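You operate a simulated robot arm through the tools that you are given. There is no shell and no other tool. Be economical: measure what you need, move in short steps, check, and stop when the job is done.

Carry out the task below with a simulated robot arm. There is one attempt and no reset: what you move stays moved.

Task
Pipe four dots of cream round the edge of the brown cupcake.
Fine: use the piping press; one press of the yellow button between dots, three in all; leave the cupcake on the turntable and the sliding board out.
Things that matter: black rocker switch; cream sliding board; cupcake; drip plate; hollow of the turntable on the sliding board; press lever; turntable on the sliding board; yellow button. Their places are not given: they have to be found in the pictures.

The check looks at the end state, three seconds after you hand in, the way a careful person would. Anything else that was tipped, shoved, dropped, spilled or broken makes it a failure.

Robot
A 7-joint arm with a two-finger parallel gripper, fixed in place. Base frame: the origin is at the foot of the arm, x ahead of it, y to its left, z up; the work surface is at about z = 754. Units: mm, degrees, N and s.
With the tool pointing down near the work surface it reaches from about 200 to 680 mm from the base axis. Its first joint turns from -66.0 to 66.0 degrees. Payload 2.4 kg.
The tool frame sits at the grasp point between the pads (the TCP): z along the fingers, y along the line on which they close. The tips reach 30 mm beyond it. Largest opening 94 mm; finger width 28, thickness 10; the body of the gripper, 50 by 96 mm, starts 55 mm behind the TCP.
Orientation is that of the tool frame in the base frame, as a unit quaternion [w, x, y, z]. With the fingers straight down and closing along the base's y, the tool's x points along the base's -x, its y along +y and its z along -z.

Tools
- The arm moves only by the tool apply_moves. Its argument "series" is a list of rows, each an object of numbers (a shift or turn left out is 0, a gripper value left out holds the last): "hand": the closure, from 0 (fully open) to 1 (shut); "x", "y", "z": the shift along the tool's x, y, z in mm; "wx", "wy", "wz": the turn, a rotation vector about the tool's x, y, z in rad. In form: [{"hand": .., "x": .., "y": .., "z": .., "wx": .., "wy": .., "wz": ..}, ...]. A call has 1 to 10 rows; each row shifts and turns the commanded pose from where the row before left it, along the tool's axes as they then stand. Rows are played at 5 a second. More than 50 mm and 8.6 degrees between two rows, or a gripper value outside its range, and nothing of the call is played. A pose out of reach is approached as far as the arm can. The call stops where the force on the tool passes 40 N (or 10 N more than at its start, if that is more) or the arm is blocked; 0.2 s more then pass. Each finger travels about 153 mm/s and halts on what it meets, pressing with about 40 N; the grip force reading is that of the motor and also rises with nothing between the fingers. The clock runs only during rows and for 0.2 s after the last one: add rows that do not move to give the fingers time. The reply holds the time, the measured pose of the TCP, the force on the tool along the base axes, the opening and the grip force, in the units named above and with some noise, with the torque about the TCP (base axes, N m) and any sound that the robot's microphone picked up.
- Cameras (640 x 400 px; columns grow to the right, rows downward): "scene" is fixed at [28.1, 464.9, 1453.3]; the picture's right is [-0.85, -0.53, 0.00], its down [-0.25, 0.40, -0.88] and it looks along [0.47, -0.75, -0.47] (base axes); focal length 312 px, centre (320, 200). "wrist" rides on the gripper at [76, 14, -103] in the tool frame; the picture's right is [-0.18, 0.98, 0.00], its down [-0.75, -0.14, -0.64] and it looks along [-0.63, -0.12, 0.77] (tool axes); focal length 243 px, centre (320, 200).
- get_image(camera): a new picture of that camera. The clock stands still meanwhile.
- probe_pixels(camera, pixels): for up to 12 pixels [column, row] of the newest picture of that camera ("zoom" is the newest enlarged one), the place [x, y, z] in the base frame of the surface seen there, good to about 3 mm. The clock stands still meanwhile.
- close_up(camera, box): a new picture of the part [left, top, right, bottom] of that camera's present view, enlarged. The clock stands still meanwhile.
- close_job(): hands the job in; it is judged then, once.

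Work in short steps. Measure before you move; look again where a grasp or a placing could have gone wrong, and mend it. You have 80 turns and 46 pictures in all, those below and enlarged ones among them. Open the gripper and draw the arm clear of the work before you hand the job in, unless the task says otherwise; then end with one line.

The tools are called after "Request:" as name(argument=value, ...) on one line, values as JSON. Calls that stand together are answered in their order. apply_moves: Moves the arm, as the interface text tells. Its arguments: {"type":"object","properties":{"series":{"type":"array"}},"required":["series"]} The other tools are called the same way: get_image (camera) takes a picture; probe_pixels (camera, pixels) gives the place of the surface under pixels of a picture; close_up (camera, box) takes an enlarged picture of a part of a camera's view; close_job () hands the job in.

At the start:

```text
t: 0.0
position: [326.6, -308.9, 1177.2]
tool_rot: [0.0, 0.0, 1.0, 0.0]
ft_force: [-0.6, 0.3, 0.5]
wrist_torque: [0.0, 0.02, 0.01]
gripper_width: 94.0
gripper_force: 0.0
```

scene: 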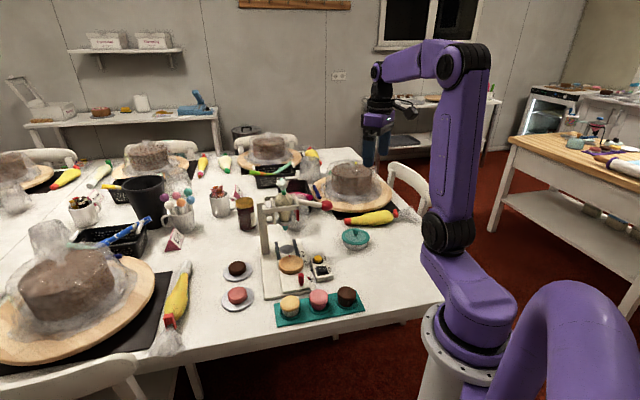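
wrist: 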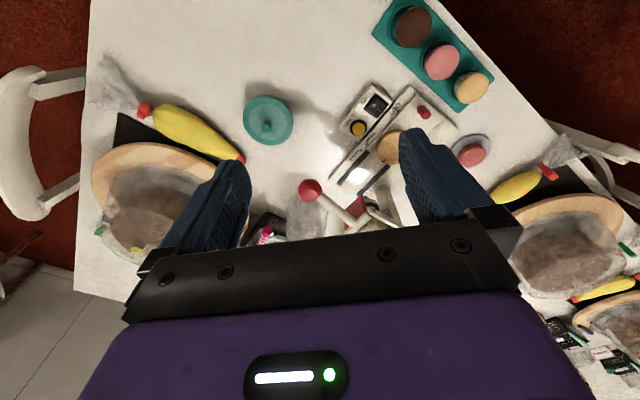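

I see the press near scene px (285,260), three cupcakes on the teal tray, and the brown one at (346,295). I'll enlarge that area.

Request:
close_up(camera="scene", box=[210, 170, 410, 330])

Request:
close_up(camera="wrist", box=[240, 0, 520, 230])

```text
2.50 times, centred on (310, 250) of scene
```

zoom: 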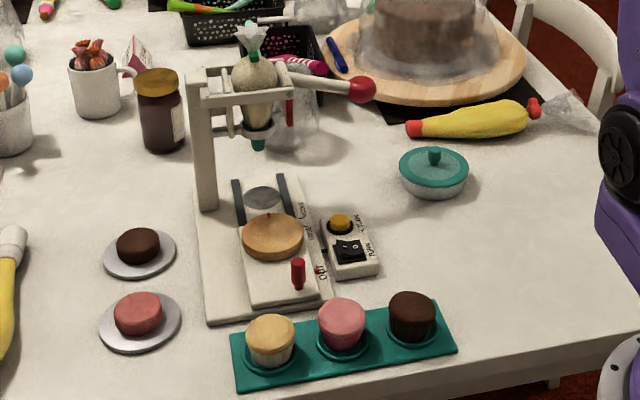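

```text
1.74 times, centred on (380, 115) of wrist
```

zoom: 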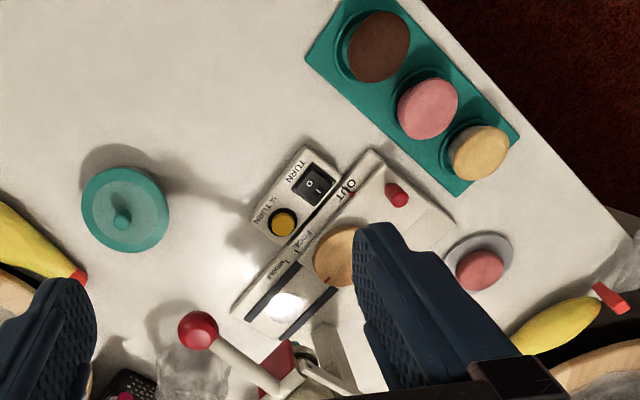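

The labels on the press need reading, so I'll enlarge further and probe the key points.

Request:
close_up(camera="scene", box=[265, 230, 345, 300])

Request:
probe_pixels(camera="scene", pixels=[[346, 291], [347, 303], [290, 264], [301, 279], [318, 259], [321, 270], [288, 248], [314, 227], [327, 205], [355, 205], [287, 226], [344, 312]])

Request:
close_up(camera="wrist", box=[320, 60, 450, 165])

```text
5.71 times, centred on (305, 265) of scene
```

zoom: 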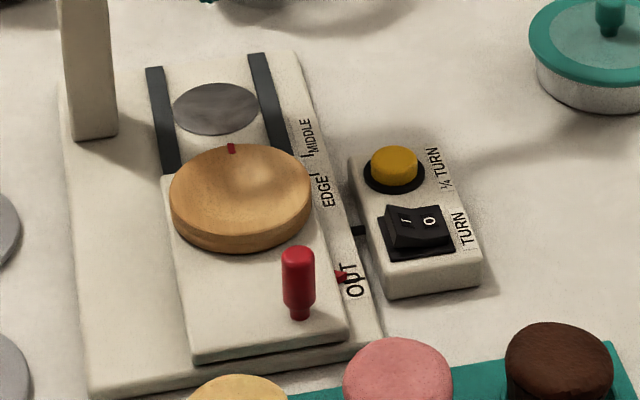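

```text
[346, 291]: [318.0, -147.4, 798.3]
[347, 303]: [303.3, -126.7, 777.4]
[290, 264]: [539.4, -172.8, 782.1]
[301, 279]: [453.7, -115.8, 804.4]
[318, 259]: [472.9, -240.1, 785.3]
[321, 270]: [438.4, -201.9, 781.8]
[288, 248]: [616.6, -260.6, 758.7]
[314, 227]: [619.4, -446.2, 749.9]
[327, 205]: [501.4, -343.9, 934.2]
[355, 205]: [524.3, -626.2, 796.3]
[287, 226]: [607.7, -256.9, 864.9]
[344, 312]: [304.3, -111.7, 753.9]
```

```text
3.81 times, centred on (385, 112) of wrist
```

zoom: 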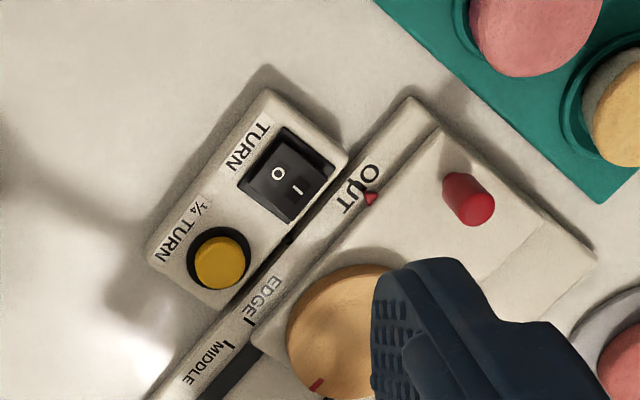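

The yellow button is the ¼-turn and the rocker the continuous turn; the board's marks read OUT, EDGE, MIDDLE. I'll probe these points in the newest zoom and in the scene.

Request:
probe_pixels(camera="zoom", pixels=[[219, 258], [303, 150], [266, 195], [462, 182], [371, 198], [253, 322], [228, 345], [335, 330], [340, 275], [316, 384], [288, 350], [590, 262]])

Request:
close_up(camera="scene", box=[255, 180, 345, 250])

```text
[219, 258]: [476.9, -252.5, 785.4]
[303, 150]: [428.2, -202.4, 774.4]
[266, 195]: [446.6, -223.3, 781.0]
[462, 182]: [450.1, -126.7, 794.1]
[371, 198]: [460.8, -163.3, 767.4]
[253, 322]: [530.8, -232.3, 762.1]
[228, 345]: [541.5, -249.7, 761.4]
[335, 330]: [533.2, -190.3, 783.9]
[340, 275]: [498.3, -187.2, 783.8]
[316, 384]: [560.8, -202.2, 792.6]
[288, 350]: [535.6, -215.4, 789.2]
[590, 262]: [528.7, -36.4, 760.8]
```

```text
5.71 times, centred on (300, 215) of scene
```

zoom: 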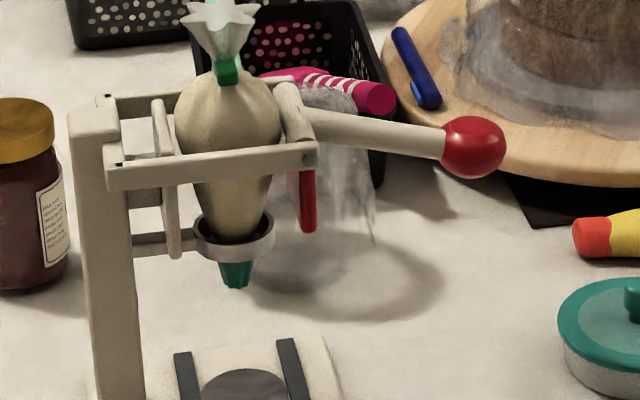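

Request:
probe_pixels(camera="zoom", pixels=[[470, 148], [455, 150], [488, 150], [310, 158], [400, 137], [236, 270], [236, 286], [308, 220], [245, 386], [235, 235], [105, 250], [212, 170]])

Request:
close_up(camera="scene", box=[265, 225, 365, 330])

```text
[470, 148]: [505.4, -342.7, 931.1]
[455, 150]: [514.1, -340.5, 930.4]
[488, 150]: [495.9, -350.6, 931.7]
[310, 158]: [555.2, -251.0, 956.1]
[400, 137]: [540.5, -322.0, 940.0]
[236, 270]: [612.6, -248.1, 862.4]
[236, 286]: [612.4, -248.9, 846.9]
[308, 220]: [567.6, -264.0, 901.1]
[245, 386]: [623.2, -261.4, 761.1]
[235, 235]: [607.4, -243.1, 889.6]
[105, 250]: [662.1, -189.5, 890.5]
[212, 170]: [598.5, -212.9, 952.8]
```

```text
3.81 times, centred on (315, 278) of scene
```

zoom: 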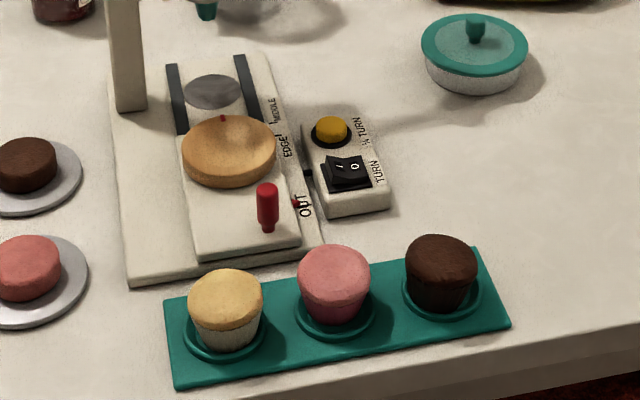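

Request:
probe_pixels(camera="zoom", pixels=[[441, 258], [408, 258], [474, 260], [441, 240], [441, 278], [440, 300], [184, 148], [272, 148], [228, 122], [228, 175], [267, 190], [268, 215]])

Request:
probe_pixels(camera="wrist", pixels=[[413, 27], [396, 27], [431, 27], [413, 8], [413, 46], [420, 112], [309, 190], [300, 190], [318, 190], [309, 182], [340, 215], [365, 225]])

```text
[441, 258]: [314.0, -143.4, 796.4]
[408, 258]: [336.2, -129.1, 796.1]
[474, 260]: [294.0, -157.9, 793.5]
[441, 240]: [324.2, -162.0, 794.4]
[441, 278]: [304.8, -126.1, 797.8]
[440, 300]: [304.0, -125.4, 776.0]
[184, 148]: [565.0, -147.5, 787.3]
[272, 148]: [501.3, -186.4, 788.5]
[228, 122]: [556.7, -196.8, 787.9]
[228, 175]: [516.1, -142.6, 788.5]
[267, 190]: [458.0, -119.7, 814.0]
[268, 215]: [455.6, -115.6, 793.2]
```

```text
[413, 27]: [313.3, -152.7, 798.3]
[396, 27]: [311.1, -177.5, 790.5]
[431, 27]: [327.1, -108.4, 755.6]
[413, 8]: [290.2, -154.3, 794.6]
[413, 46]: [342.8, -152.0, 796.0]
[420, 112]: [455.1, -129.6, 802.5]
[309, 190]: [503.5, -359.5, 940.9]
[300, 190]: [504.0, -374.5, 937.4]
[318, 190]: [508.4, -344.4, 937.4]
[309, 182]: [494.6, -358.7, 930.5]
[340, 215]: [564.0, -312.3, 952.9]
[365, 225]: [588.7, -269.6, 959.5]
```

Findings: brown cupcake at about (315,-147), top z 798; turntable centre about (535,-169,788); nozzle about (616,-254,845); knob (454,-122), top 815; lever ball (504,-356,935); button (476,-248,787). The slide direction is about (0.69,-0.72). Next I move above the cupcake and yaw so the fingers close across the tray.

Request:
apply_moves(series=[{"hand": 0, "x": 3, "y": 40, "z": 29}, {"x": 3, "y": 40, "z": 29}, {"x": 3, "y": 40, "z": 29}, {"x": 2.6, "y": 41, "z": 28}, {"z": 40, "wz": -0.127}, {"z": 40, "wz": -0.127}, {"z": 20, "wz": -0.127}, {"z": 20, "wz": -0.127}, {"wz": -0.127}, {"wz": -0.124}])

Request:
get_image(camera="wrist")

```text
t: 2.2
position: [312.8, -147.5, 941.1]
tool_rot: [0.0, -0.372, 0.928, 0.001]
ft_force: [-0.1, -0.5, 0.0]
wrist_torque: [0.03, -0.01, 0.0]
gripper_width: 94.2
gripper_force: 0.1
```

```text
37 pictures are left
```

wrist: 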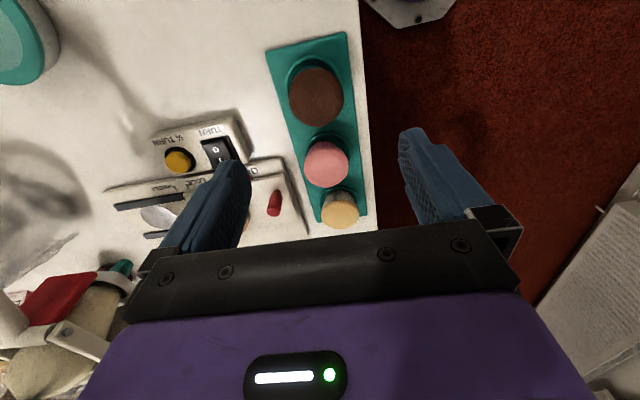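

The tray runs nearly upright in the picture, so the fingers will straddle the cupcake at (316,95). I'll probe its rim for the centre.

Request:
probe_pixels(camera="wrist", pixels=[[316, 95], [291, 95], [341, 95], [316, 69], [316, 121], [326, 163], [282, 70], [350, 60], [330, 118], [275, 203], [180, 158]])

```text
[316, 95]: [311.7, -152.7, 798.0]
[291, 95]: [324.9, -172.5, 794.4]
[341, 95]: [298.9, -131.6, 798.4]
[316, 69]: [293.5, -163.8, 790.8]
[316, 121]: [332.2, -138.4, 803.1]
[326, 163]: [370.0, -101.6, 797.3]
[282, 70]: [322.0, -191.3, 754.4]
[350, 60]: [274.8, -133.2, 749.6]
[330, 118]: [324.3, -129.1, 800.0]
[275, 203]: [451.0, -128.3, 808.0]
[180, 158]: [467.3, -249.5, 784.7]
```

Centre is about (313,-151). I descend to TCP z 793 (tips at 763, above the tray).

Request:
apply_moves(series=[{"x": 2, "y": -2.3, "z": 40}, {"z": 40}, {"z": 30}, {"z": 20}, {"z": 10}, {"z": 8}])

Request:
get_image(camera="wrist")

```text
t: 3.6
position: [314.8, -151.5, 791.9]
tool_rot: [0.0, -0.371, 0.929, 0.0]
ft_force: [-1.3, 0.0, -0.6]
wrist_torque: [0.03, 0.02, 0.0]
gripper_width: 93.9
gripper_force: 0.0
```

```text
36 pictures are left
```

wrist: 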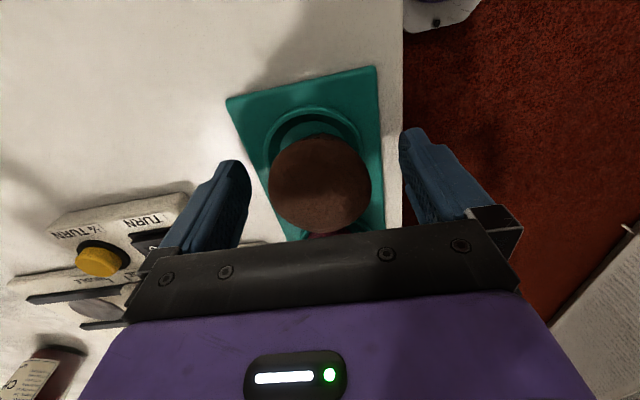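

Fingers straddle the cupcake well. I close gradually to keep the squeeze gentle.

Request:
apply_moves(series=[{"hand": 0.4}, {"hand": 0.44}, {"hand": 0.47}, {"hand": 0.49}, {"hand": 0.5}, {}])

```text
t: 5.0
position: [314.5, -150.9, 793.6]
tool_rot: [0.0, -0.37, 0.929, -0.001]
ft_force: [1.3, -2.3, 0.3]
wrist_torque: [0.0, -0.03, -0.05]
gripper_width: 55.4
gripper_force: 40.3
```

Contact at 55.4 mm. I ease the closure slightly to see whether the grip force falls, then lift a little.

Request:
apply_moves(series=[{"hand": 0.43}, {}, {"z": -10}, {"z": -20}, {"z": -30}])

Request:
get_image(camera="wrist")

```text
t: 6.2
position: [313.9, -149.9, 853.9]
tool_rot: [0.0, -0.37, 0.929, 0.001]
ft_force: [0.7, 0.5, -0.6]
wrist_torque: [-0.02, 0.03, 0.0]
gripper_width: 55.5
gripper_force: 40.3
```

```text
35 pictures are left
```

wrist: 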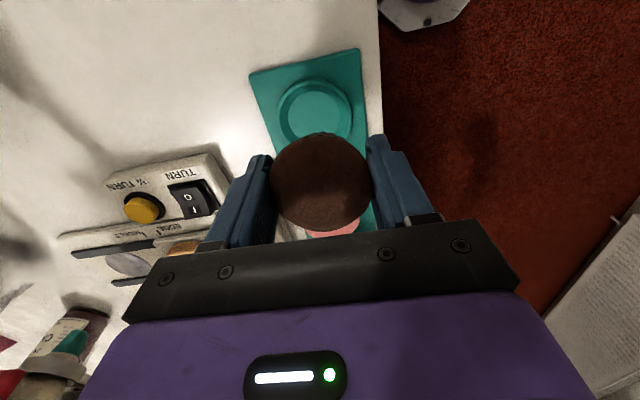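

Cupcake is lifted cleanly. I'll probe the empty tray ring and get a close view of the turntable to learn its centre and hollow depth.

Request:
probe_pixels(camera="wrist", pixels=[[314, 105], [314, 83], [283, 110], [265, 80], [345, 70], [140, 205], [178, 185], [193, 212]])

Request:
close_up(camera="scene", box=[265, 235, 340, 295])

```text
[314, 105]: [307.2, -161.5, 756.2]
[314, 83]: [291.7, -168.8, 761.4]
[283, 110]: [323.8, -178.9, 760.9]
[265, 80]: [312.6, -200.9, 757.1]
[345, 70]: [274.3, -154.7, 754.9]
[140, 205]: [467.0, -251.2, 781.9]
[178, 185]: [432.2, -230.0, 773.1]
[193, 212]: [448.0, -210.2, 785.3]
```

```text
6.67 times, centred on (302, 265) of scene
```

zoom: 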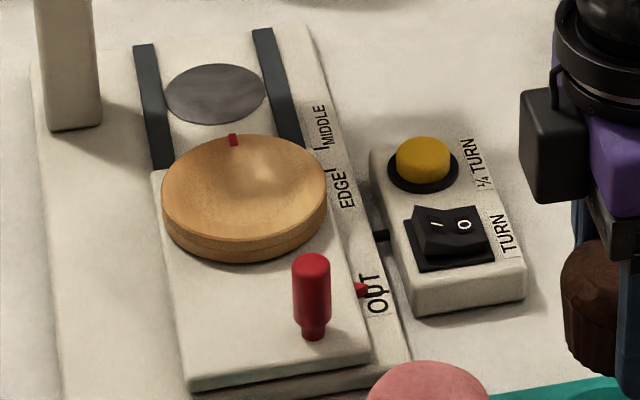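

Request:
probe_pixels(camera="zoom", pixels=[[244, 190], [170, 195], [320, 190], [233, 140], [250, 234], [205, 180], [285, 190], [244, 165], [244, 215], [312, 262], [280, 335], [213, 95]])

```text
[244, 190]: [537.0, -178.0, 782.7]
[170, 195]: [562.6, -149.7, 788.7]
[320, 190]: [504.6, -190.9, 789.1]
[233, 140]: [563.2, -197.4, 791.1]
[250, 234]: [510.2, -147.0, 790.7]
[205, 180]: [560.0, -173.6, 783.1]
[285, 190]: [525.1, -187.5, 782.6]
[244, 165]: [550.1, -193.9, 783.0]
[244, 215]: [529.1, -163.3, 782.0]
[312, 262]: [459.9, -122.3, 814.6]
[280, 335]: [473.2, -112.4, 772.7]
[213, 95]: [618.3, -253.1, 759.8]
```

Turntable centre ≈ (535.5,-171.5), hollow floor 782.5, rim 790. I lift, then carry the cupcake over it at TCP z ≈ 884.

Request:
apply_moves(series=[{"z": -30}, {"x": -29.2, "y": -33.6}, {"x": -29.2, "y": -33.6}, {"x": -29.2, "y": -33.6}, {"x": -29.2, "y": -33.6}, {"x": -29.2, "y": -33.6}, {}])

Request:
get_image(camera="scene")

Request:
get_image(camera="wrist")

```text
t: 7.8
position: [536.4, -173.0, 882.5]
tool_rot: [0.0, -0.37, 0.929, -0.001]
ft_force: [-0.3, 0.6, -0.2]
wrist_torque: [-0.01, 0.01, -0.01]
gripper_width: 55.5
gripper_force: 40.5
```

```text
33 pictures are left
```

scene: 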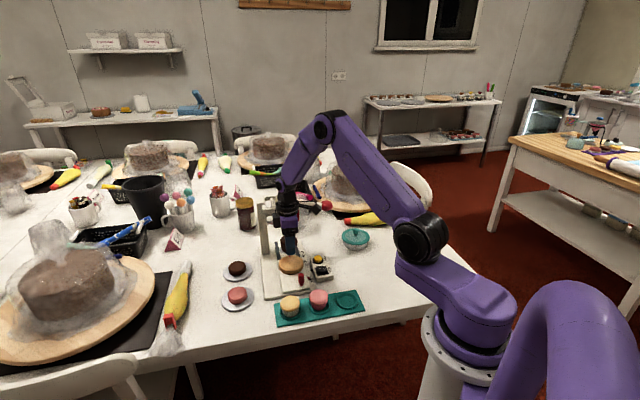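

```text
32 pictures are left
```

wrist: 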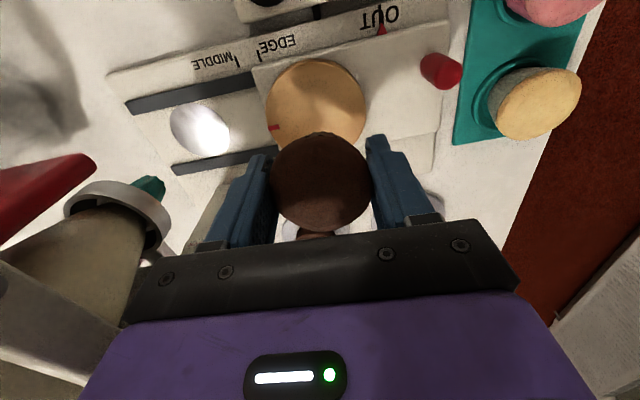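

No contact with the press frame. I lower to about 822.

Request:
apply_moves(series=[{"y": 1.7, "z": 20}, {"z": 20}, {"z": 12}, {"z": 5}, {"z": 3}, {}])

Request:
close_up(camera="scene", box=[250, 215, 340, 285])

Request:
get_image(camera="wrist")

```text
t: 9.2
position: [533.6, -170.2, 822.6]
tool_rot: [0.0, -0.372, 0.928, 0.0]
ft_force: [0.4, 0.4, -1.0]
wrist_torque: [0.02, 0.02, 0.0]
gripper_width: 55.3
gripper_force: 39.6
```

```text
5.71 times, centred on (295, 250) of scene
```

zoom: 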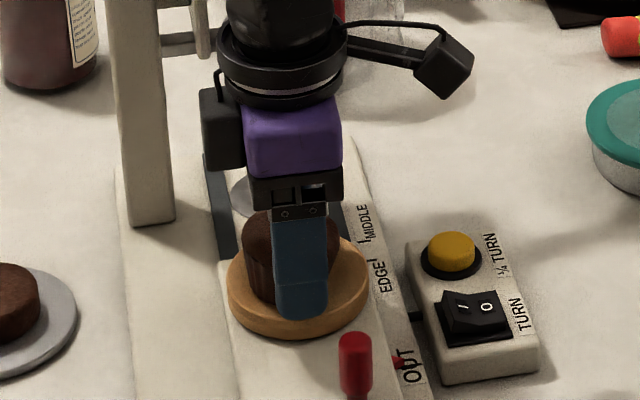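

```text
30 pictures are left
```

wrist: 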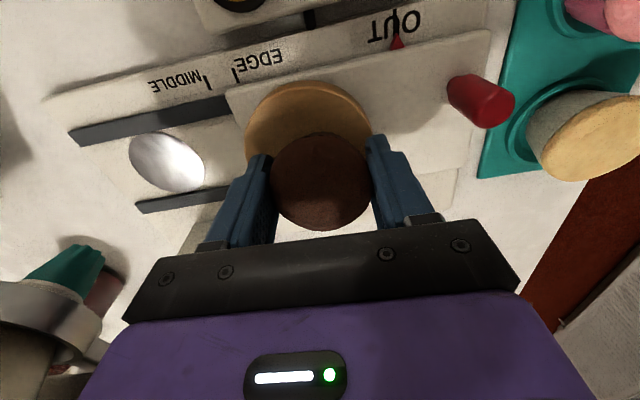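

The cupcake sits about 2–3 mm to the left of centre in the scene view; I shift that much and lower gently until contact.

Request:
apply_moves(series=[{"x": 2.5}, {"z": 1.5}, {"z": 1}, {}])

```text
t: 10.2
position: [533.2, -172.7, 821.2]
tool_rot: [0.002, -0.371, 0.929, 0.0]
ft_force: [1.6, -2.9, 7.0]
wrist_torque: [0.05, 0.05, -0.02]
gripper_width: 55.5
gripper_force: 39.7
```

Touched down (7 N). I release and withdraw upward.

Request:
apply_moves(series=[{"z": -0.5, "hand": 0.38}, {"hand": 0.3}, {"hand": 0.2}, {"hand": 0.1}, {"z": -10}, {"z": -30}, {"z": -30}, {"z": -10}])

Request:
close_up(camera="scene", box=[250, 215, 340, 285])

Request:
get_image(camera="wrist")

```text
t: 12.0
position: [531.4, -173.0, 902.9]
tool_rot: [0.0, -0.37, 0.929, 0.0]
ft_force: [0.4, -0.5, -0.4]
wrist_torque: [-0.04, -0.03, 0.0]
gripper_width: 84.6
gripper_force: 0.0
```

```text
5.71 times, centred on (295, 250) of scene
```

zoom: 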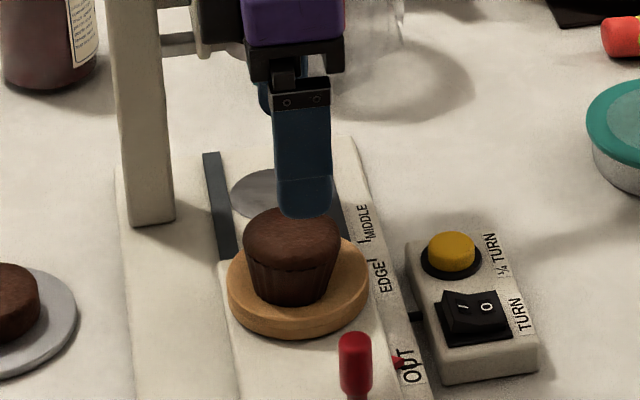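

```text
28 pictures are left
```

wrist: 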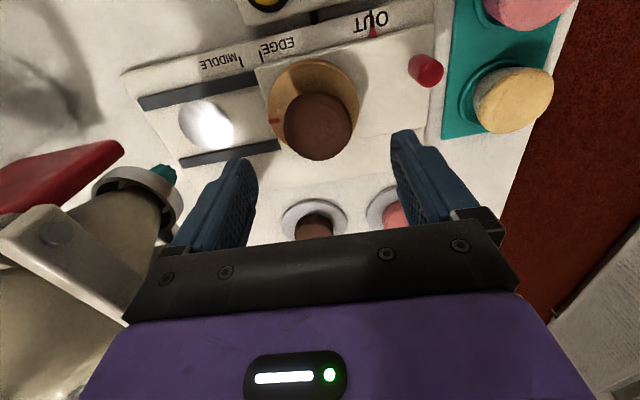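

Cupcake stands upright in the hollow. I'll check its centre against the turntable.

Request:
probe_pixels(camera="wrist", pixels=[[318, 125], [286, 125], [350, 125], [318, 95], [318, 156], [270, 95], [358, 95], [313, 63]])

Request:
probe_pixels(camera="zoom", pixels=[[246, 235], [336, 235], [291, 212], [291, 260], [232, 282], [365, 282], [356, 345]])

```text
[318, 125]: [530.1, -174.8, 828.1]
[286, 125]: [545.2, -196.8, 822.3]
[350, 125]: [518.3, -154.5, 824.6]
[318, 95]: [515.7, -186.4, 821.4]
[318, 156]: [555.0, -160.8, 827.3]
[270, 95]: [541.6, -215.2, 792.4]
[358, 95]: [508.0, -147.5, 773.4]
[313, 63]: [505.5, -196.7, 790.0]
```

```text
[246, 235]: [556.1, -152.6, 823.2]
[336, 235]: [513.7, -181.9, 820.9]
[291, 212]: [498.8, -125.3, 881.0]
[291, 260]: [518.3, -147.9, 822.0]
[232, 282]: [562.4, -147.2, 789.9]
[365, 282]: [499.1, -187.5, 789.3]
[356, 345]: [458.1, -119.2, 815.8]
```

Placement is centred within about 3 mm. Next I go above the knob at about (455,-123) with the fingers part-closed, keeping this yaw so they close along the slide direction.

Request:
apply_moves(series=[{"x": 10.5, "y": 44.4, "hand": 0.57}, {"x": 10.6, "y": 44.4}, {"z": 30}, {"z": 15}, {}])

Request:
get_image(camera="wrist")

```text
t: 13.2
position: [457.9, -121.5, 856.0]
tool_rot: [0.0, -0.371, 0.929, 0.0]
ft_force: [0.0, -0.3, -0.1]
wrist_torque: [0.0, 0.02, 0.0]
gripper_width: 40.3
gripper_force: 0.1
```

```text
27 pictures are left
```

wrist: 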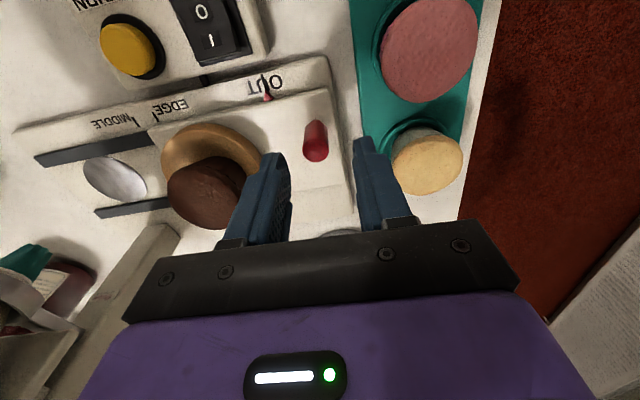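

Request:
probe_pixels(camera="wrist", pixels=[[316, 128], [316, 155], [306, 150], [327, 150], [427, 155], [392, 165], [427, 195], [340, 195]])

```text
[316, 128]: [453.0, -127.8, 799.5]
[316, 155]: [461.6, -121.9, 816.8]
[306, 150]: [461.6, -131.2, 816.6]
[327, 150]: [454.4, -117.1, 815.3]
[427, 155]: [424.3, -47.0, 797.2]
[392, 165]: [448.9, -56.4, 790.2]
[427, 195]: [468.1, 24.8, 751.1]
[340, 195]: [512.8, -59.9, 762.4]
```

Knob top centre ≈ (459,-123). I descend to 810 and close on it.

Request:
apply_moves(series=[{"y": -1.8, "z": 20}, {"z": 16}, {"z": 10}, {}, {"hand": 0.7}, {"hand": 0.8}, {"hand": 0.9}, {}])

Request:
close_up(camera="scene", box=[250, 200, 350, 300])

```text
t: 15.0
position: [457.8, -125.2, 811.5]
tool_rot: [0.001, -0.371, 0.929, 0.0]
ft_force: [6.7, -8.0, -5.9]
wrist_torque: [0.65, 0.3, -0.08]
gripper_width: 17.7
gripper_force: 44.9
```

```text
4.00 times, centred on (300, 250) of scene
```

zoom: 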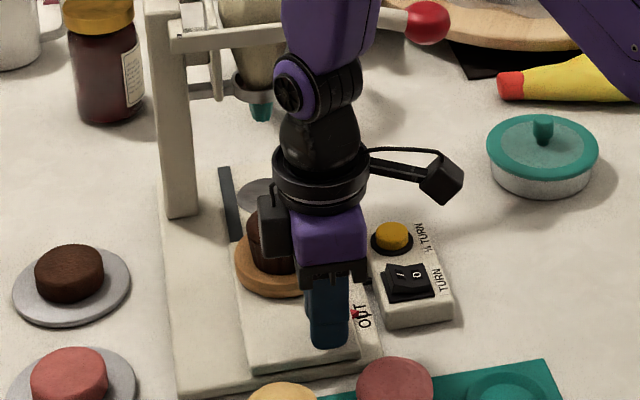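

Knob gripped (17.7 mm wide). I push the board along its slide in modest steps, watching the force.

Request:
apply_moves(series=[{"y": -5}, {"y": -8}, {"y": -8}, {"y": -8}, {"y": -8}, {}])

```text
t: 16.4
position: [484.2, -150.7, 811.1]
tool_rot: [0.001, -0.371, 0.929, -0.001]
ft_force: [-1.1, 0.8, 25.5]
wrist_torque: [-0.11, 1.35, 0.1]
gripper_width: 17.6
gripper_force: 45.2
```

The board moves, but there's a 25 N upward force; I look before going on.

Request:
close_up(camera="scene", box=[250, 200, 350, 300])

Request:
get_image(camera="wrist")

```text
4.00 times, centred on (300, 250) of scene
```

zoom: 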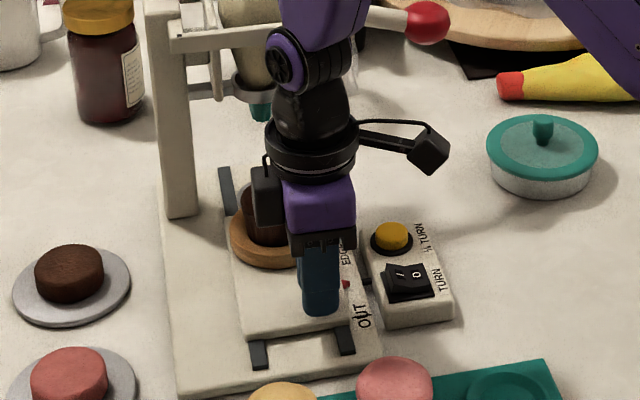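

```text
24 pictures are left
```

wrist: 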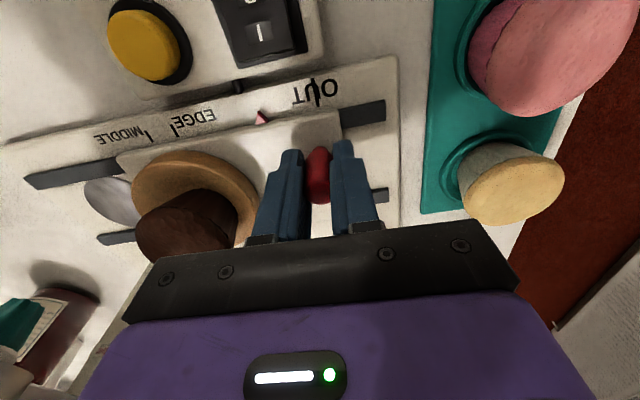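

Nothing visibly collides, so this is likely a small vertical preload through the knob. I raise 1.5 mm and read the force.

Request:
apply_moves(series=[{"z": -1.5}, {}])

```text
t: 17.0
position: [484.1, -150.1, 811.1]
tool_rot: [0.0, -0.371, 0.929, 0.0]
ft_force: [1.8, 2.2, -8.7]
wrist_torque: [0.19, -1.29, -0.09]
gripper_width: 17.6
gripper_force: 44.3
```

That confirms preload only. I continue 40 mm with a slight direction correction.

Request:
apply_moves(series=[{"z": 0.4, "x": -0.6, "y": -8}, {"x": -0.2, "y": -8}, {"x": -0.2, "y": -8}, {"x": -0.2, "y": -8}, {"x": -0.2, "y": -8}, {}])

Request:
get_image(camera="wrist")

```text
t: 18.4
position: [512.8, -179.1, 811.2]
tool_rot: [0.0, -0.372, 0.928, 0.0]
ft_force: [7.9, 8.2, -1.2]
wrist_torque: [0.42, 0.71, 0.03]
gripper_width: 17.9
gripper_force: 44.6
```

```text
23 pictures are left
```

wrist: 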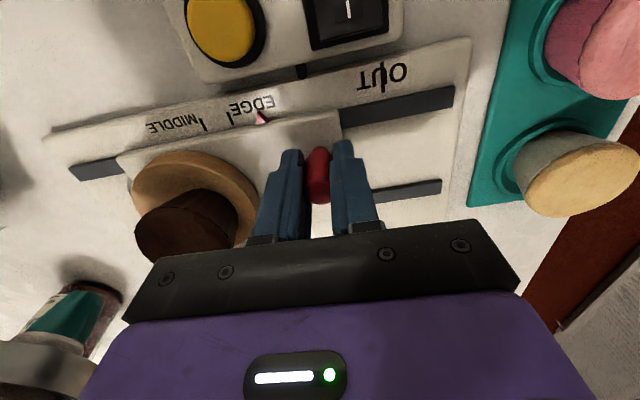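

The pointer (260,115) is short of the EDGE tick (230,119). I probe the distances.

Request:
close_up(camera="wrist", box=[130, 60, 290, 160])

```text
4.00 times, centred on (210, 110) of wrist
```

zoom: 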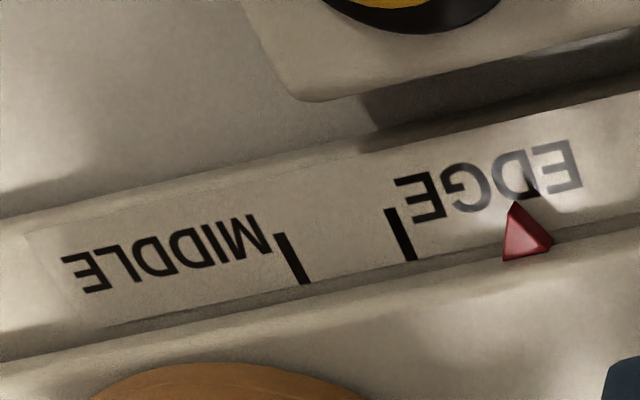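

Request:
probe_pixels(camera="zoom", pixels=[[515, 208], [394, 218], [412, 255], [304, 280], [283, 240], [522, 245]])

```text
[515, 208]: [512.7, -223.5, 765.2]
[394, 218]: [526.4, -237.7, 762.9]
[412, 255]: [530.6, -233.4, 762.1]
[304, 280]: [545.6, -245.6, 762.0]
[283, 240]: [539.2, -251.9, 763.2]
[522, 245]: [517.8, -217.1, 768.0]
```

The pointer is 19.7 mm from the EDGE tick; I move that far.

Request:
apply_moves(series=[{"x": -0.6, "y": -7}, {"x": -0.3, "y": -7}, {"x": -0.2, "y": -5.6}, {}])

Request:
close_up(camera="wrist", box=[130, 60, 290, 160])

```text
t: 19.4
position: [524.8, -192.2, 811.6]
tool_rot: [0.0, -0.371, 0.928, 0.0]
ft_force: [8.0, 5.2, -5.3]
wrist_torque: [0.58, 0.38, -0.03]
gripper_width: 17.6
gripper_force: 44.9
```

```text
4.00 times, centred on (210, 110) of wrist
```

zoom: 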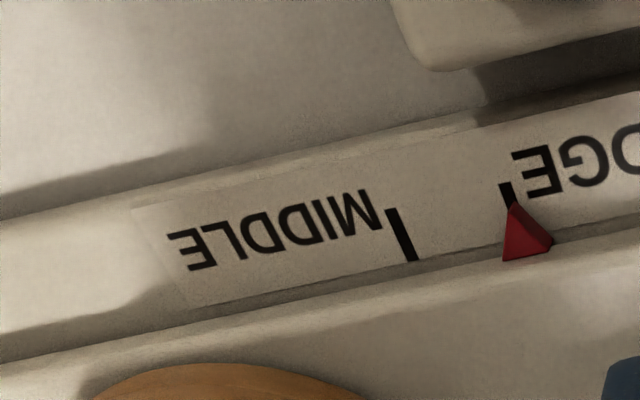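

The pointer is on EDGE. I release the knob, rise to z ≈ 1010 and go above the lever ball with closed fingers.

Request:
apply_moves(series=[{"hand": 0.65}, {"hand": 0.6}, {"z": -40}, {"z": -45}, {"z": -45}, {"z": -45}, {"z": -25, "hand": 0.8}, {}])

Request:
apply_moves(series=[{"hand": 1, "x": 32.4, "y": -26.4}, {"x": 32.4, "y": -26.4}, {"x": 32.4, "y": -26.4}, {"x": 32.4, "y": -26.4}, {}])

Request:
get_image(camera="scene")

Request:
get_image(camera="wrist")

```text
t: 21.2
position: [524.7, -190.9, 1012.8]
tool_rot: [0.0, -0.371, 0.929, 0.001]
ft_force: [0.3, 0.5, -0.7]
wrist_torque: [-0.05, 0.02, -0.04]
gripper_width: 18.8
gripper_force: 0.0
```

```text
t: 22.4
position: [504.3, -358.1, 1012.3]
tool_rot: [0.0, -0.372, 0.928, 0.0]
ft_force: [0.7, -0.5, -0.1]
wrist_torque: [-0.02, 0.01, 0.0]
gripper_width: 0.0
gripper_force: 33.5
```

```text
20 pictures are left
```

scene: 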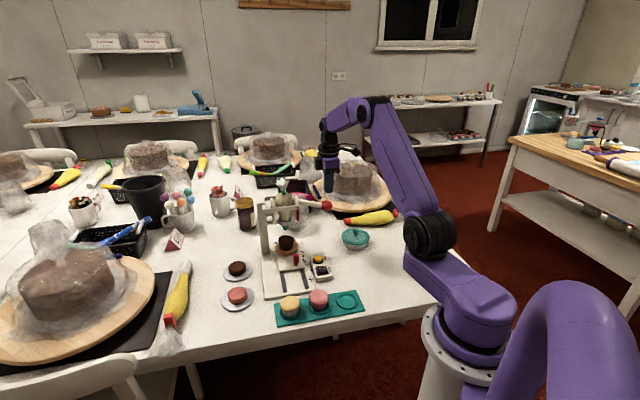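

```text
19 pictures are left
```

wrist: 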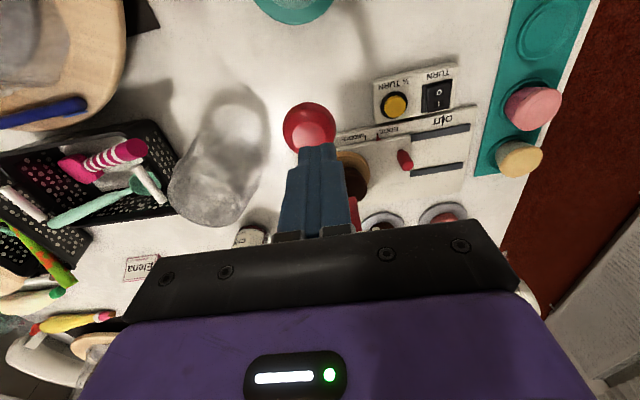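

Request:
probe_pixels(camera="wrist", pixels=[[309, 122], [286, 127], [331, 127], [309, 105], [309, 142]])

Request:
close_up(camera="scene", box=[245, 180, 345, 280])

```text
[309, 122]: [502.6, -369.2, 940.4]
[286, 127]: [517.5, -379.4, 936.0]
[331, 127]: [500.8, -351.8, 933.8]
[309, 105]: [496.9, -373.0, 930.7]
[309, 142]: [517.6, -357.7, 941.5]
```

```text
4.00 times, centred on (295, 230) of scene
```

zoom: 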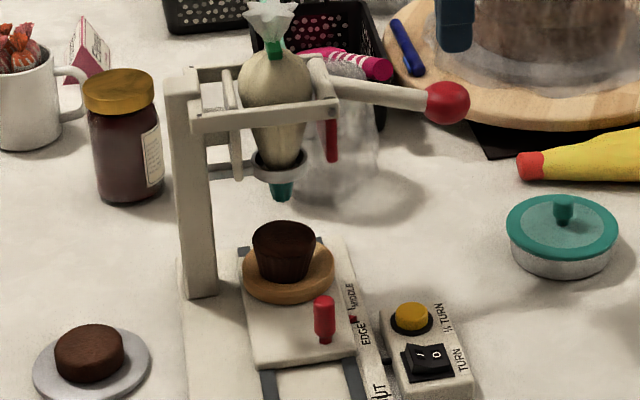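

Ball centre ≈ (512,-359), top ≈ 941. I align over it and descend to near contact.

Request:
apply_moves(series=[{"x": -4.9, "y": -6, "z": 20}, {"z": 12}, {"z": 4}, {"z": 4}, {"z": 4}, {"z": 4}, {}])

Request:
close_up(camera="scene", box=[245, 160, 365, 280])

```text
t: 24.0
position: [513.1, -358.5, 964.5]
tool_rot: [0.0, -0.371, 0.928, 0.001]
ft_force: [-0.2, 1.1, 3.2]
wrist_torque: [0.04, -0.01, 0.0]
gripper_width: 0.1
gripper_force: 33.2
```

```text
3.33 times, centred on (305, 220) of scene
```

zoom: 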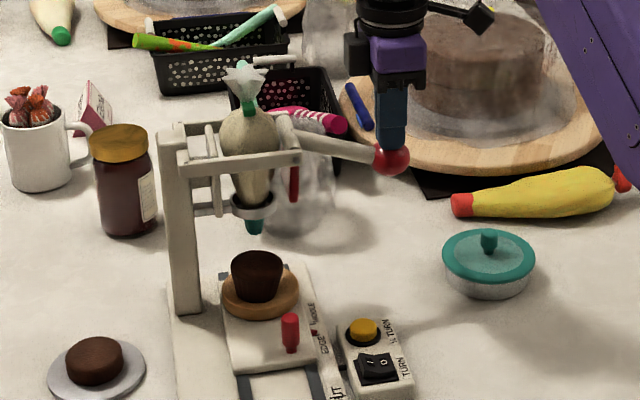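

Contact made; the lever gives at about 3 N. I press down further in small steps, following the arc.

Request:
apply_moves(series=[{"z": 5, "x": -1}, {"z": 5, "x": -1}, {"z": 5, "x": -1}, {"z": 5, "x": -1.5}, {"z": 5, "x": -1.5}, {}])

Request:
close_up(camera="scene", box=[245, 180, 345, 280])

```text
t: 25.4
position: [515.9, -355.0, 939.2]
tool_rot: [0.0, -0.371, 0.929, 0.0]
ft_force: [-2.4, 1.1, 5.5]
wrist_torque: [0.09, -0.01, 0.05]
gripper_width: 0.0
gripper_force: 33.2
```

```text
4.00 times, centred on (295, 230) of scene
```

zoom: 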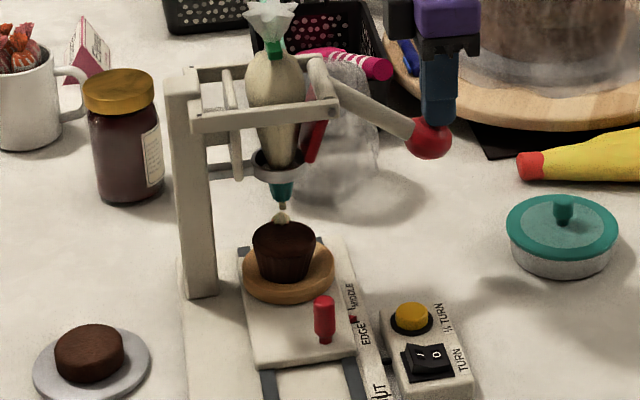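

Cream has come out as a small dot on the cupcake. I let the lever back up and look.

Request:
apply_moves(series=[{"z": -25, "x": 5}, {"z": -25, "x": 1}, {}])

Request:
close_up(camera="scene", box=[245, 180, 345, 280])

```text
t: 26.2
position: [513.1, -359.6, 989.2]
tool_rot: [0.0, -0.371, 0.929, 0.001]
ft_force: [-0.2, 0.1, -0.3]
wrist_torque: [-0.01, -0.02, -0.05]
gripper_width: 0.1
gripper_force: 33.0
```

```text
4.00 times, centred on (295, 230) of scene
```

zoom: 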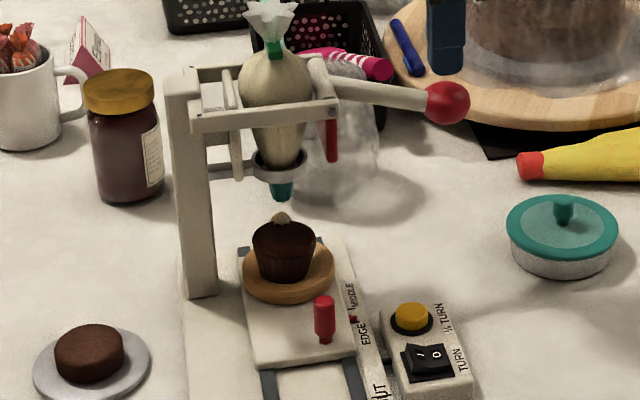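

A clean dot formed and the lever sprang back. Next I move over the yellow button and measure it from the wrist camera.

Request:
apply_moves(series=[{"z": -25}, {"x": -15.9, "y": 36.6}, {"x": -15.9, "y": 36.6}, {"x": -15.8, "y": 36.7}, {"z": 40}, {"z": 40}, {"z": 40}, {"z": 30}, {}])

Request:
get_image(camera="wrist")

```text
t: 28.2
position: [471.4, -247.7, 865.0]
tool_rot: [0.0, -0.37, 0.929, 0.0]
ft_force: [0.7, -0.3, 0.2]
wrist_torque: [0.04, -0.02, -0.01]
gripper_width: 0.0
gripper_force: 33.0
```

```text
14 pictures are left
```

wrist: 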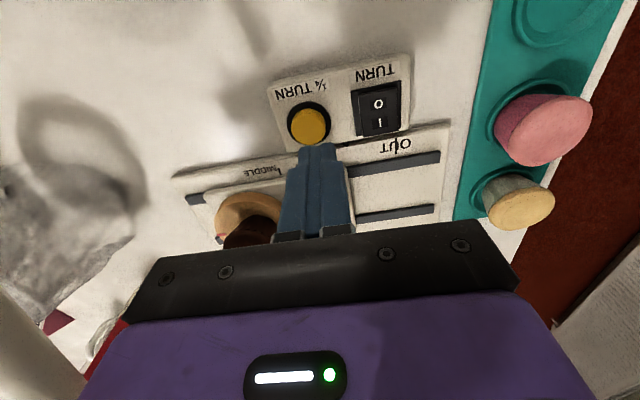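

Request:
probe_pixels(camera="wrist", pixels=[[309, 123], [295, 125], [323, 125], [309, 110], [309, 136]])

```text
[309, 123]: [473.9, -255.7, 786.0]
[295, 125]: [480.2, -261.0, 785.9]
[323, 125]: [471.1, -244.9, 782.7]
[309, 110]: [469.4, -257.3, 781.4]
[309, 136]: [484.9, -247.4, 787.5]
```

Button centre ≈ (476,-252), top 786. I align and press once in small steps, then back off.

Request:
apply_moves(series=[{"y": -6.3, "z": 25}, {"z": 20}, {"z": 2}, {"z": 2}, {"z": 1.5}])

```text
t: 29.4
position: [475.8, -251.1, 812.8]
tool_rot: [0.001, -0.371, 0.929, -0.001]
ft_force: [0.7, 0.6, 0.9]
wrist_torque: [0.02, -0.04, -0.03]
gripper_width: 0.2
gripper_force: 33.0
```

Request:
apply_moves(series=[{"z": 1}, {"z": 1}])

```text
t: 30.0
position: [475.6, -251.4, 811.2]
tool_rot: [0.0, -0.372, 0.928, -0.001]
ft_force: [0.4, -0.4, 1.7]
wrist_torque: [0.02, -0.06, -0.02]
gripper_width: 0.0
gripper_force: 32.9
```

Request:
apply_moves(series=[{"z": 1}, {"z": 1}])

Request:
close_up(camera="scene", box=[260, 220, 340, 280])

```text
t: 30.6
position: [475.4, -251.2, 810.3]
tool_rot: [-0.001, -0.37, 0.929, 0.0]
ft_force: [-0.1, -1.8, 2.0]
wrist_torque: [-0.05, 0.0, 0.01]
gripper_width: 0.0
gripper_force: 32.9
heard: click
```

```text
6.67 times, centred on (300, 250) of scene
```

zoom: 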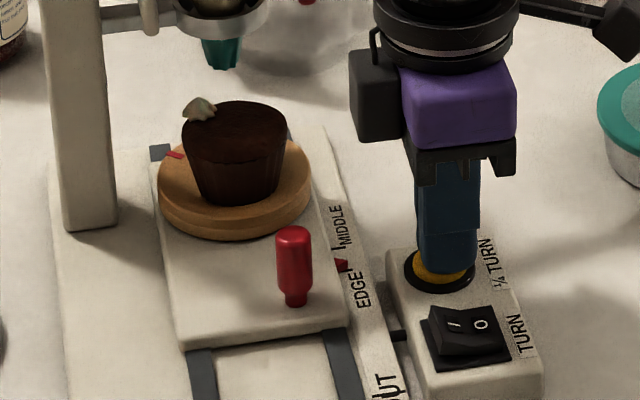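

Click heard, and the turntable has turned (red mark and dot now at the left). I lift off and return above the lever ball.

Request:
apply_moves(series=[{"z": -24}, {"z": -45}, {"z": -45}, {"z": -45}, {"z": -45}, {"x": 15.5, "y": -34.6}, {"x": 15.5, "y": -34.6}, {"x": 15.4, "y": -34.5}, {"z": 26}, {}])

Request:
close_up(camera="scene", box=[245, 180, 345, 280])

```text
t: 32.8
position: [514.0, -358.4, 985.8]
tool_rot: [0.0, -0.371, 0.929, 0.0]
ft_force: [0.1, -0.4, 0.0]
wrist_torque: [-0.04, 0.0, -0.05]
gripper_width: 0.4
gripper_force: 33.0
```

```text
4.00 times, centred on (295, 230) of scene
```

zoom: 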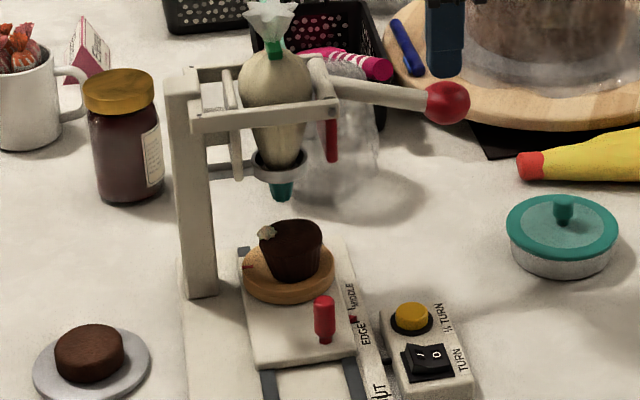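

Exactly a quarter turn. I repeat the same lever stroke, then release.

Request:
apply_moves(series=[{"z": 9}, {"z": 6}, {"z": 6}, {}, {"z": 5, "x": -1}, {"z": 5, "x": -1}, {"z": 5, "x": -1}, {"z": 5, "x": -1.5}, {"z": 5, "x": -1.5}, {}])

Request:
apply_moves(series=[{"z": -25, "x": 5}, {"z": -25, "x": 1}, {"z": -25}, {}])

Request:
close_up(camera="scene", box=[245, 180, 345, 280])

```text
t: 35.0
position: [518.2, -354.8, 942.2]
tool_rot: [-0.001, -0.371, 0.929, -0.001]
ft_force: [-0.9, 0.5, 4.5]
wrist_torque: [0.08, -0.03, -0.05]
gripper_width: 0.0
gripper_force: 32.7
```

```text
t: 36.0
position: [513.5, -357.8, 1016.4]
tool_rot: [0.0, -0.371, 0.929, 0.001]
ft_force: [-0.5, -0.6, 0.1]
wrist_torque: [0.02, 0.02, 0.03]
gripper_width: 0.1
gripper_force: 33.5
```

```text
4.00 times, centred on (295, 230) of scene
```

zoom: 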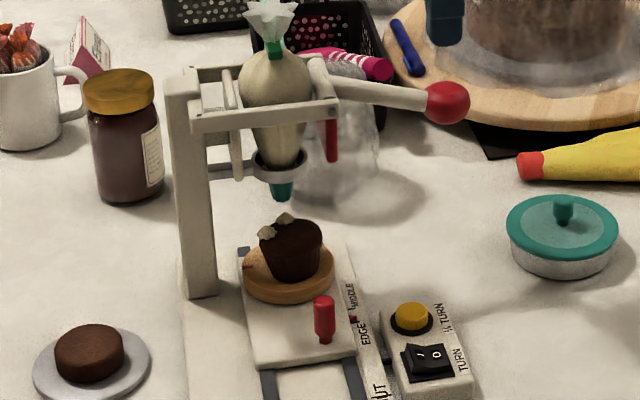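

Second dot is there. I go back to the button.

Request:
apply_moves(series=[{"x": -15.3, "y": 34.5}, {"x": -15.3, "y": 34.5}, {"x": -15.3, "y": 34.4}, {"z": 45}, {"z": 45}, {"z": 45}, {"z": 40}, {"z": 20}, {}])

```text
t: 38.0
position: [475.0, -251.2, 819.7]
tool_rot: [0.0, -0.371, 0.929, -0.001]
ft_force: [0.8, -0.1, -0.4]
wrist_torque: [-0.02, -0.01, 0.02]
gripper_width: 0.2
gripper_force: 33.2
```

Request:
apply_moves(series=[{"z": 4}, {"z": 2}, {"z": 2}, {"z": 1}])

```text
t: 39.0
position: [474.8, -252.2, 812.4]
tool_rot: [0.0, -0.371, 0.929, 0.0]
ft_force: [-0.7, -1.1, 1.7]
wrist_torque: [0.01, 0.04, -0.02]
gripper_width: 0.0
gripper_force: 33.3
```

No click yet; I press a little further.

Request:
apply_moves(series=[{"z": 1}, {"z": 1}])

```text
t: 39.6
position: [476.5, -252.4, 810.1]
tool_rot: [0.0, -0.37, 0.929, 0.0]
ft_force: [-2.0, 0.4, 2.3]
wrist_torque: [0.03, 0.09, 0.03]
gripper_width: 0.0
gripper_force: 32.7
heard: click
```

Click. I lift off and return above the lever.

Request:
apply_moves(series=[{"z": -24}, {"z": -45}, {"z": -45}, {"z": -45}, {"z": -45}, {"x": 15.5, "y": -34.6}, {"x": 15.5, "y": -34.6}, {"x": 15.4, "y": -34.5}, {"z": 26}, {}])

Request:
close_up(camera="scene", box=[245, 180, 345, 280])

```text
t: 41.8
position: [511.8, -358.3, 987.1]
tool_rot: [0.0, -0.371, 0.929, 0.0]
ft_force: [-0.5, -0.1, 0.6]
wrist_torque: [0.03, 0.01, -0.01]
gripper_width: 0.0
gripper_force: 33.3
```

```text
4.00 times, centred on (295, 230) of scene
```

zoom: 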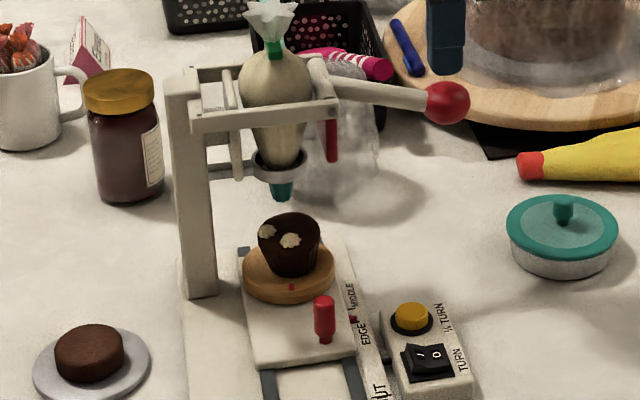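

Marker is now at the front. The cupcake looks slightly tilted, so I check closer.

Request:
close_up(camera="scene", box=[270, 220, 310, 260])

```text
10.00 times, centred on (290, 240) of scene
```

zoom: 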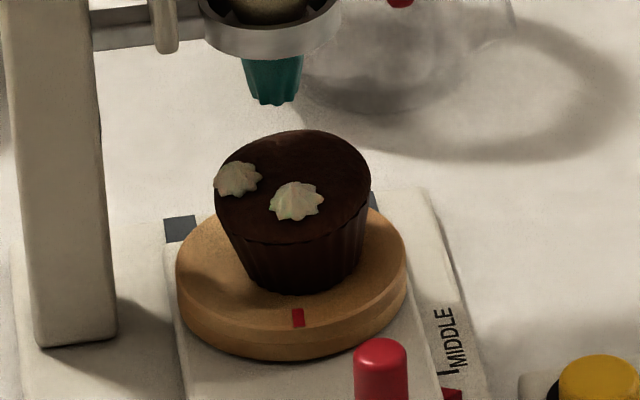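

I measure rim and dots to see how far off-centre the cupcake is.

Request:
probe_pixels(camera="zoom", pixels=[[222, 205], [368, 180], [300, 134], [290, 238], [293, 170], [297, 201], [238, 180], [184, 265], [402, 245], [297, 318], [305, 285], [345, 160]])

```text
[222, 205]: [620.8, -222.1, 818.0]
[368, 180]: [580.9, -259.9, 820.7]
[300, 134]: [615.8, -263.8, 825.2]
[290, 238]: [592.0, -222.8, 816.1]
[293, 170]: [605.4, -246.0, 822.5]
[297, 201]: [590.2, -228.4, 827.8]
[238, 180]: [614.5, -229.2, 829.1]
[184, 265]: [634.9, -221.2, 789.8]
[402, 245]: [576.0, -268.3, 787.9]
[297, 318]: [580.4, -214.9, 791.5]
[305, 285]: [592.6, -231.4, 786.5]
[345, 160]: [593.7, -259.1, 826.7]
```

Offset is about 3 mm and both dots sit ~17 mm from the centre, 90° apart — fine. I press the lever for the third dot.

Request:
apply_moves(series=[{"z": 10}, {"z": 6}, {"z": 6}, {}, {"z": 5, "x": -1}, {"z": 5, "x": -1}, {"z": 5, "x": -1}, {"z": 5, "x": -1.5}, {"z": 5, "x": -1.5}, {}])

Request:
apply_moves(series=[{"z": -25, "x": 5}, {"z": -25, "x": 1}, {"z": -25}, {}])

Request:
close_up(camera="scene", box=[270, 220, 310, 260])

```text
t: 44.0
position: [518.4, -354.4, 940.8]
tool_rot: [0.0, -0.37, 0.929, 0.0]
ft_force: [0.3, -1.3, 4.7]
wrist_torque: [0.02, -0.06, -0.05]
gripper_width: 0.2
gripper_force: 33.4
```

```text
t: 45.0
position: [512.8, -358.1, 1014.9]
tool_rot: [0.001, -0.371, 0.929, -0.001]
ft_force: [0.1, -0.7, -0.4]
wrist_torque: [0.0, 0.02, -0.03]
gripper_width: 0.4
gripper_force: 32.7
```

```text
10.00 times, centred on (290, 240) of scene
```

zoom: 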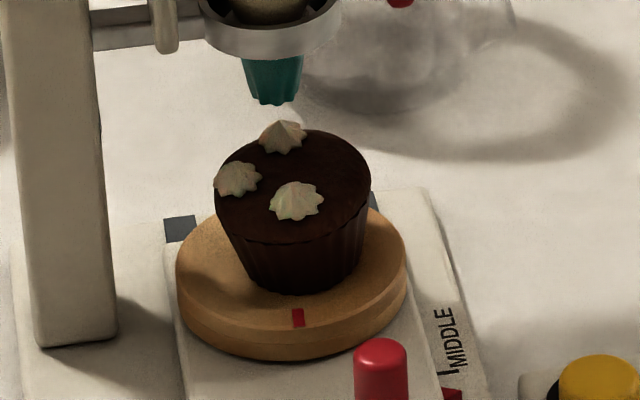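

Third dot is good. Third and last button press next.

Request:
apply_moves(series=[{"x": -15.3, "y": 34.5}, {"x": -15.3, "y": 34.5}, {"x": -15.3, "y": 34.4}, {"z": 45}, {"z": 45}, {"z": 45}, {"z": 40}, {"z": 19}, {}])

Request:
apply_moves(series=[{"z": 4}, {"z": 2}, {"z": 2}, {"z": 1}])

```text
t: 47.0
position: [474.2, -250.9, 821.7]
tool_rot: [0.0, -0.372, 0.928, -0.001]
ft_force: [0.3, 0.9, 0.3]
wrist_torque: [0.01, -0.01, 0.02]
gripper_width: 0.0
gripper_force: 32.9
```

```text
t: 48.0
position: [474.5, -253.0, 813.1]
tool_rot: [0.0, -0.371, 0.929, -0.001]
ft_force: [-0.5, 0.5, 0.9]
wrist_torque: [-0.01, 0.03, 0.02]
gripper_width: 0.0
gripper_force: 33.2
```

No click yet; slightly further.

Request:
apply_moves(series=[{"z": 1}, {"z": 1}, {"z": 0.5}])

```text
t: 48.8
position: [475.2, -252.2, 810.1]
tool_rot: [0.0, -0.371, 0.929, 0.0]
ft_force: [-0.8, 1.6, 1.4]
wrist_torque: [0.06, 0.04, -0.01]
gripper_width: 0.0
gripper_force: 33.5
heard: click
```

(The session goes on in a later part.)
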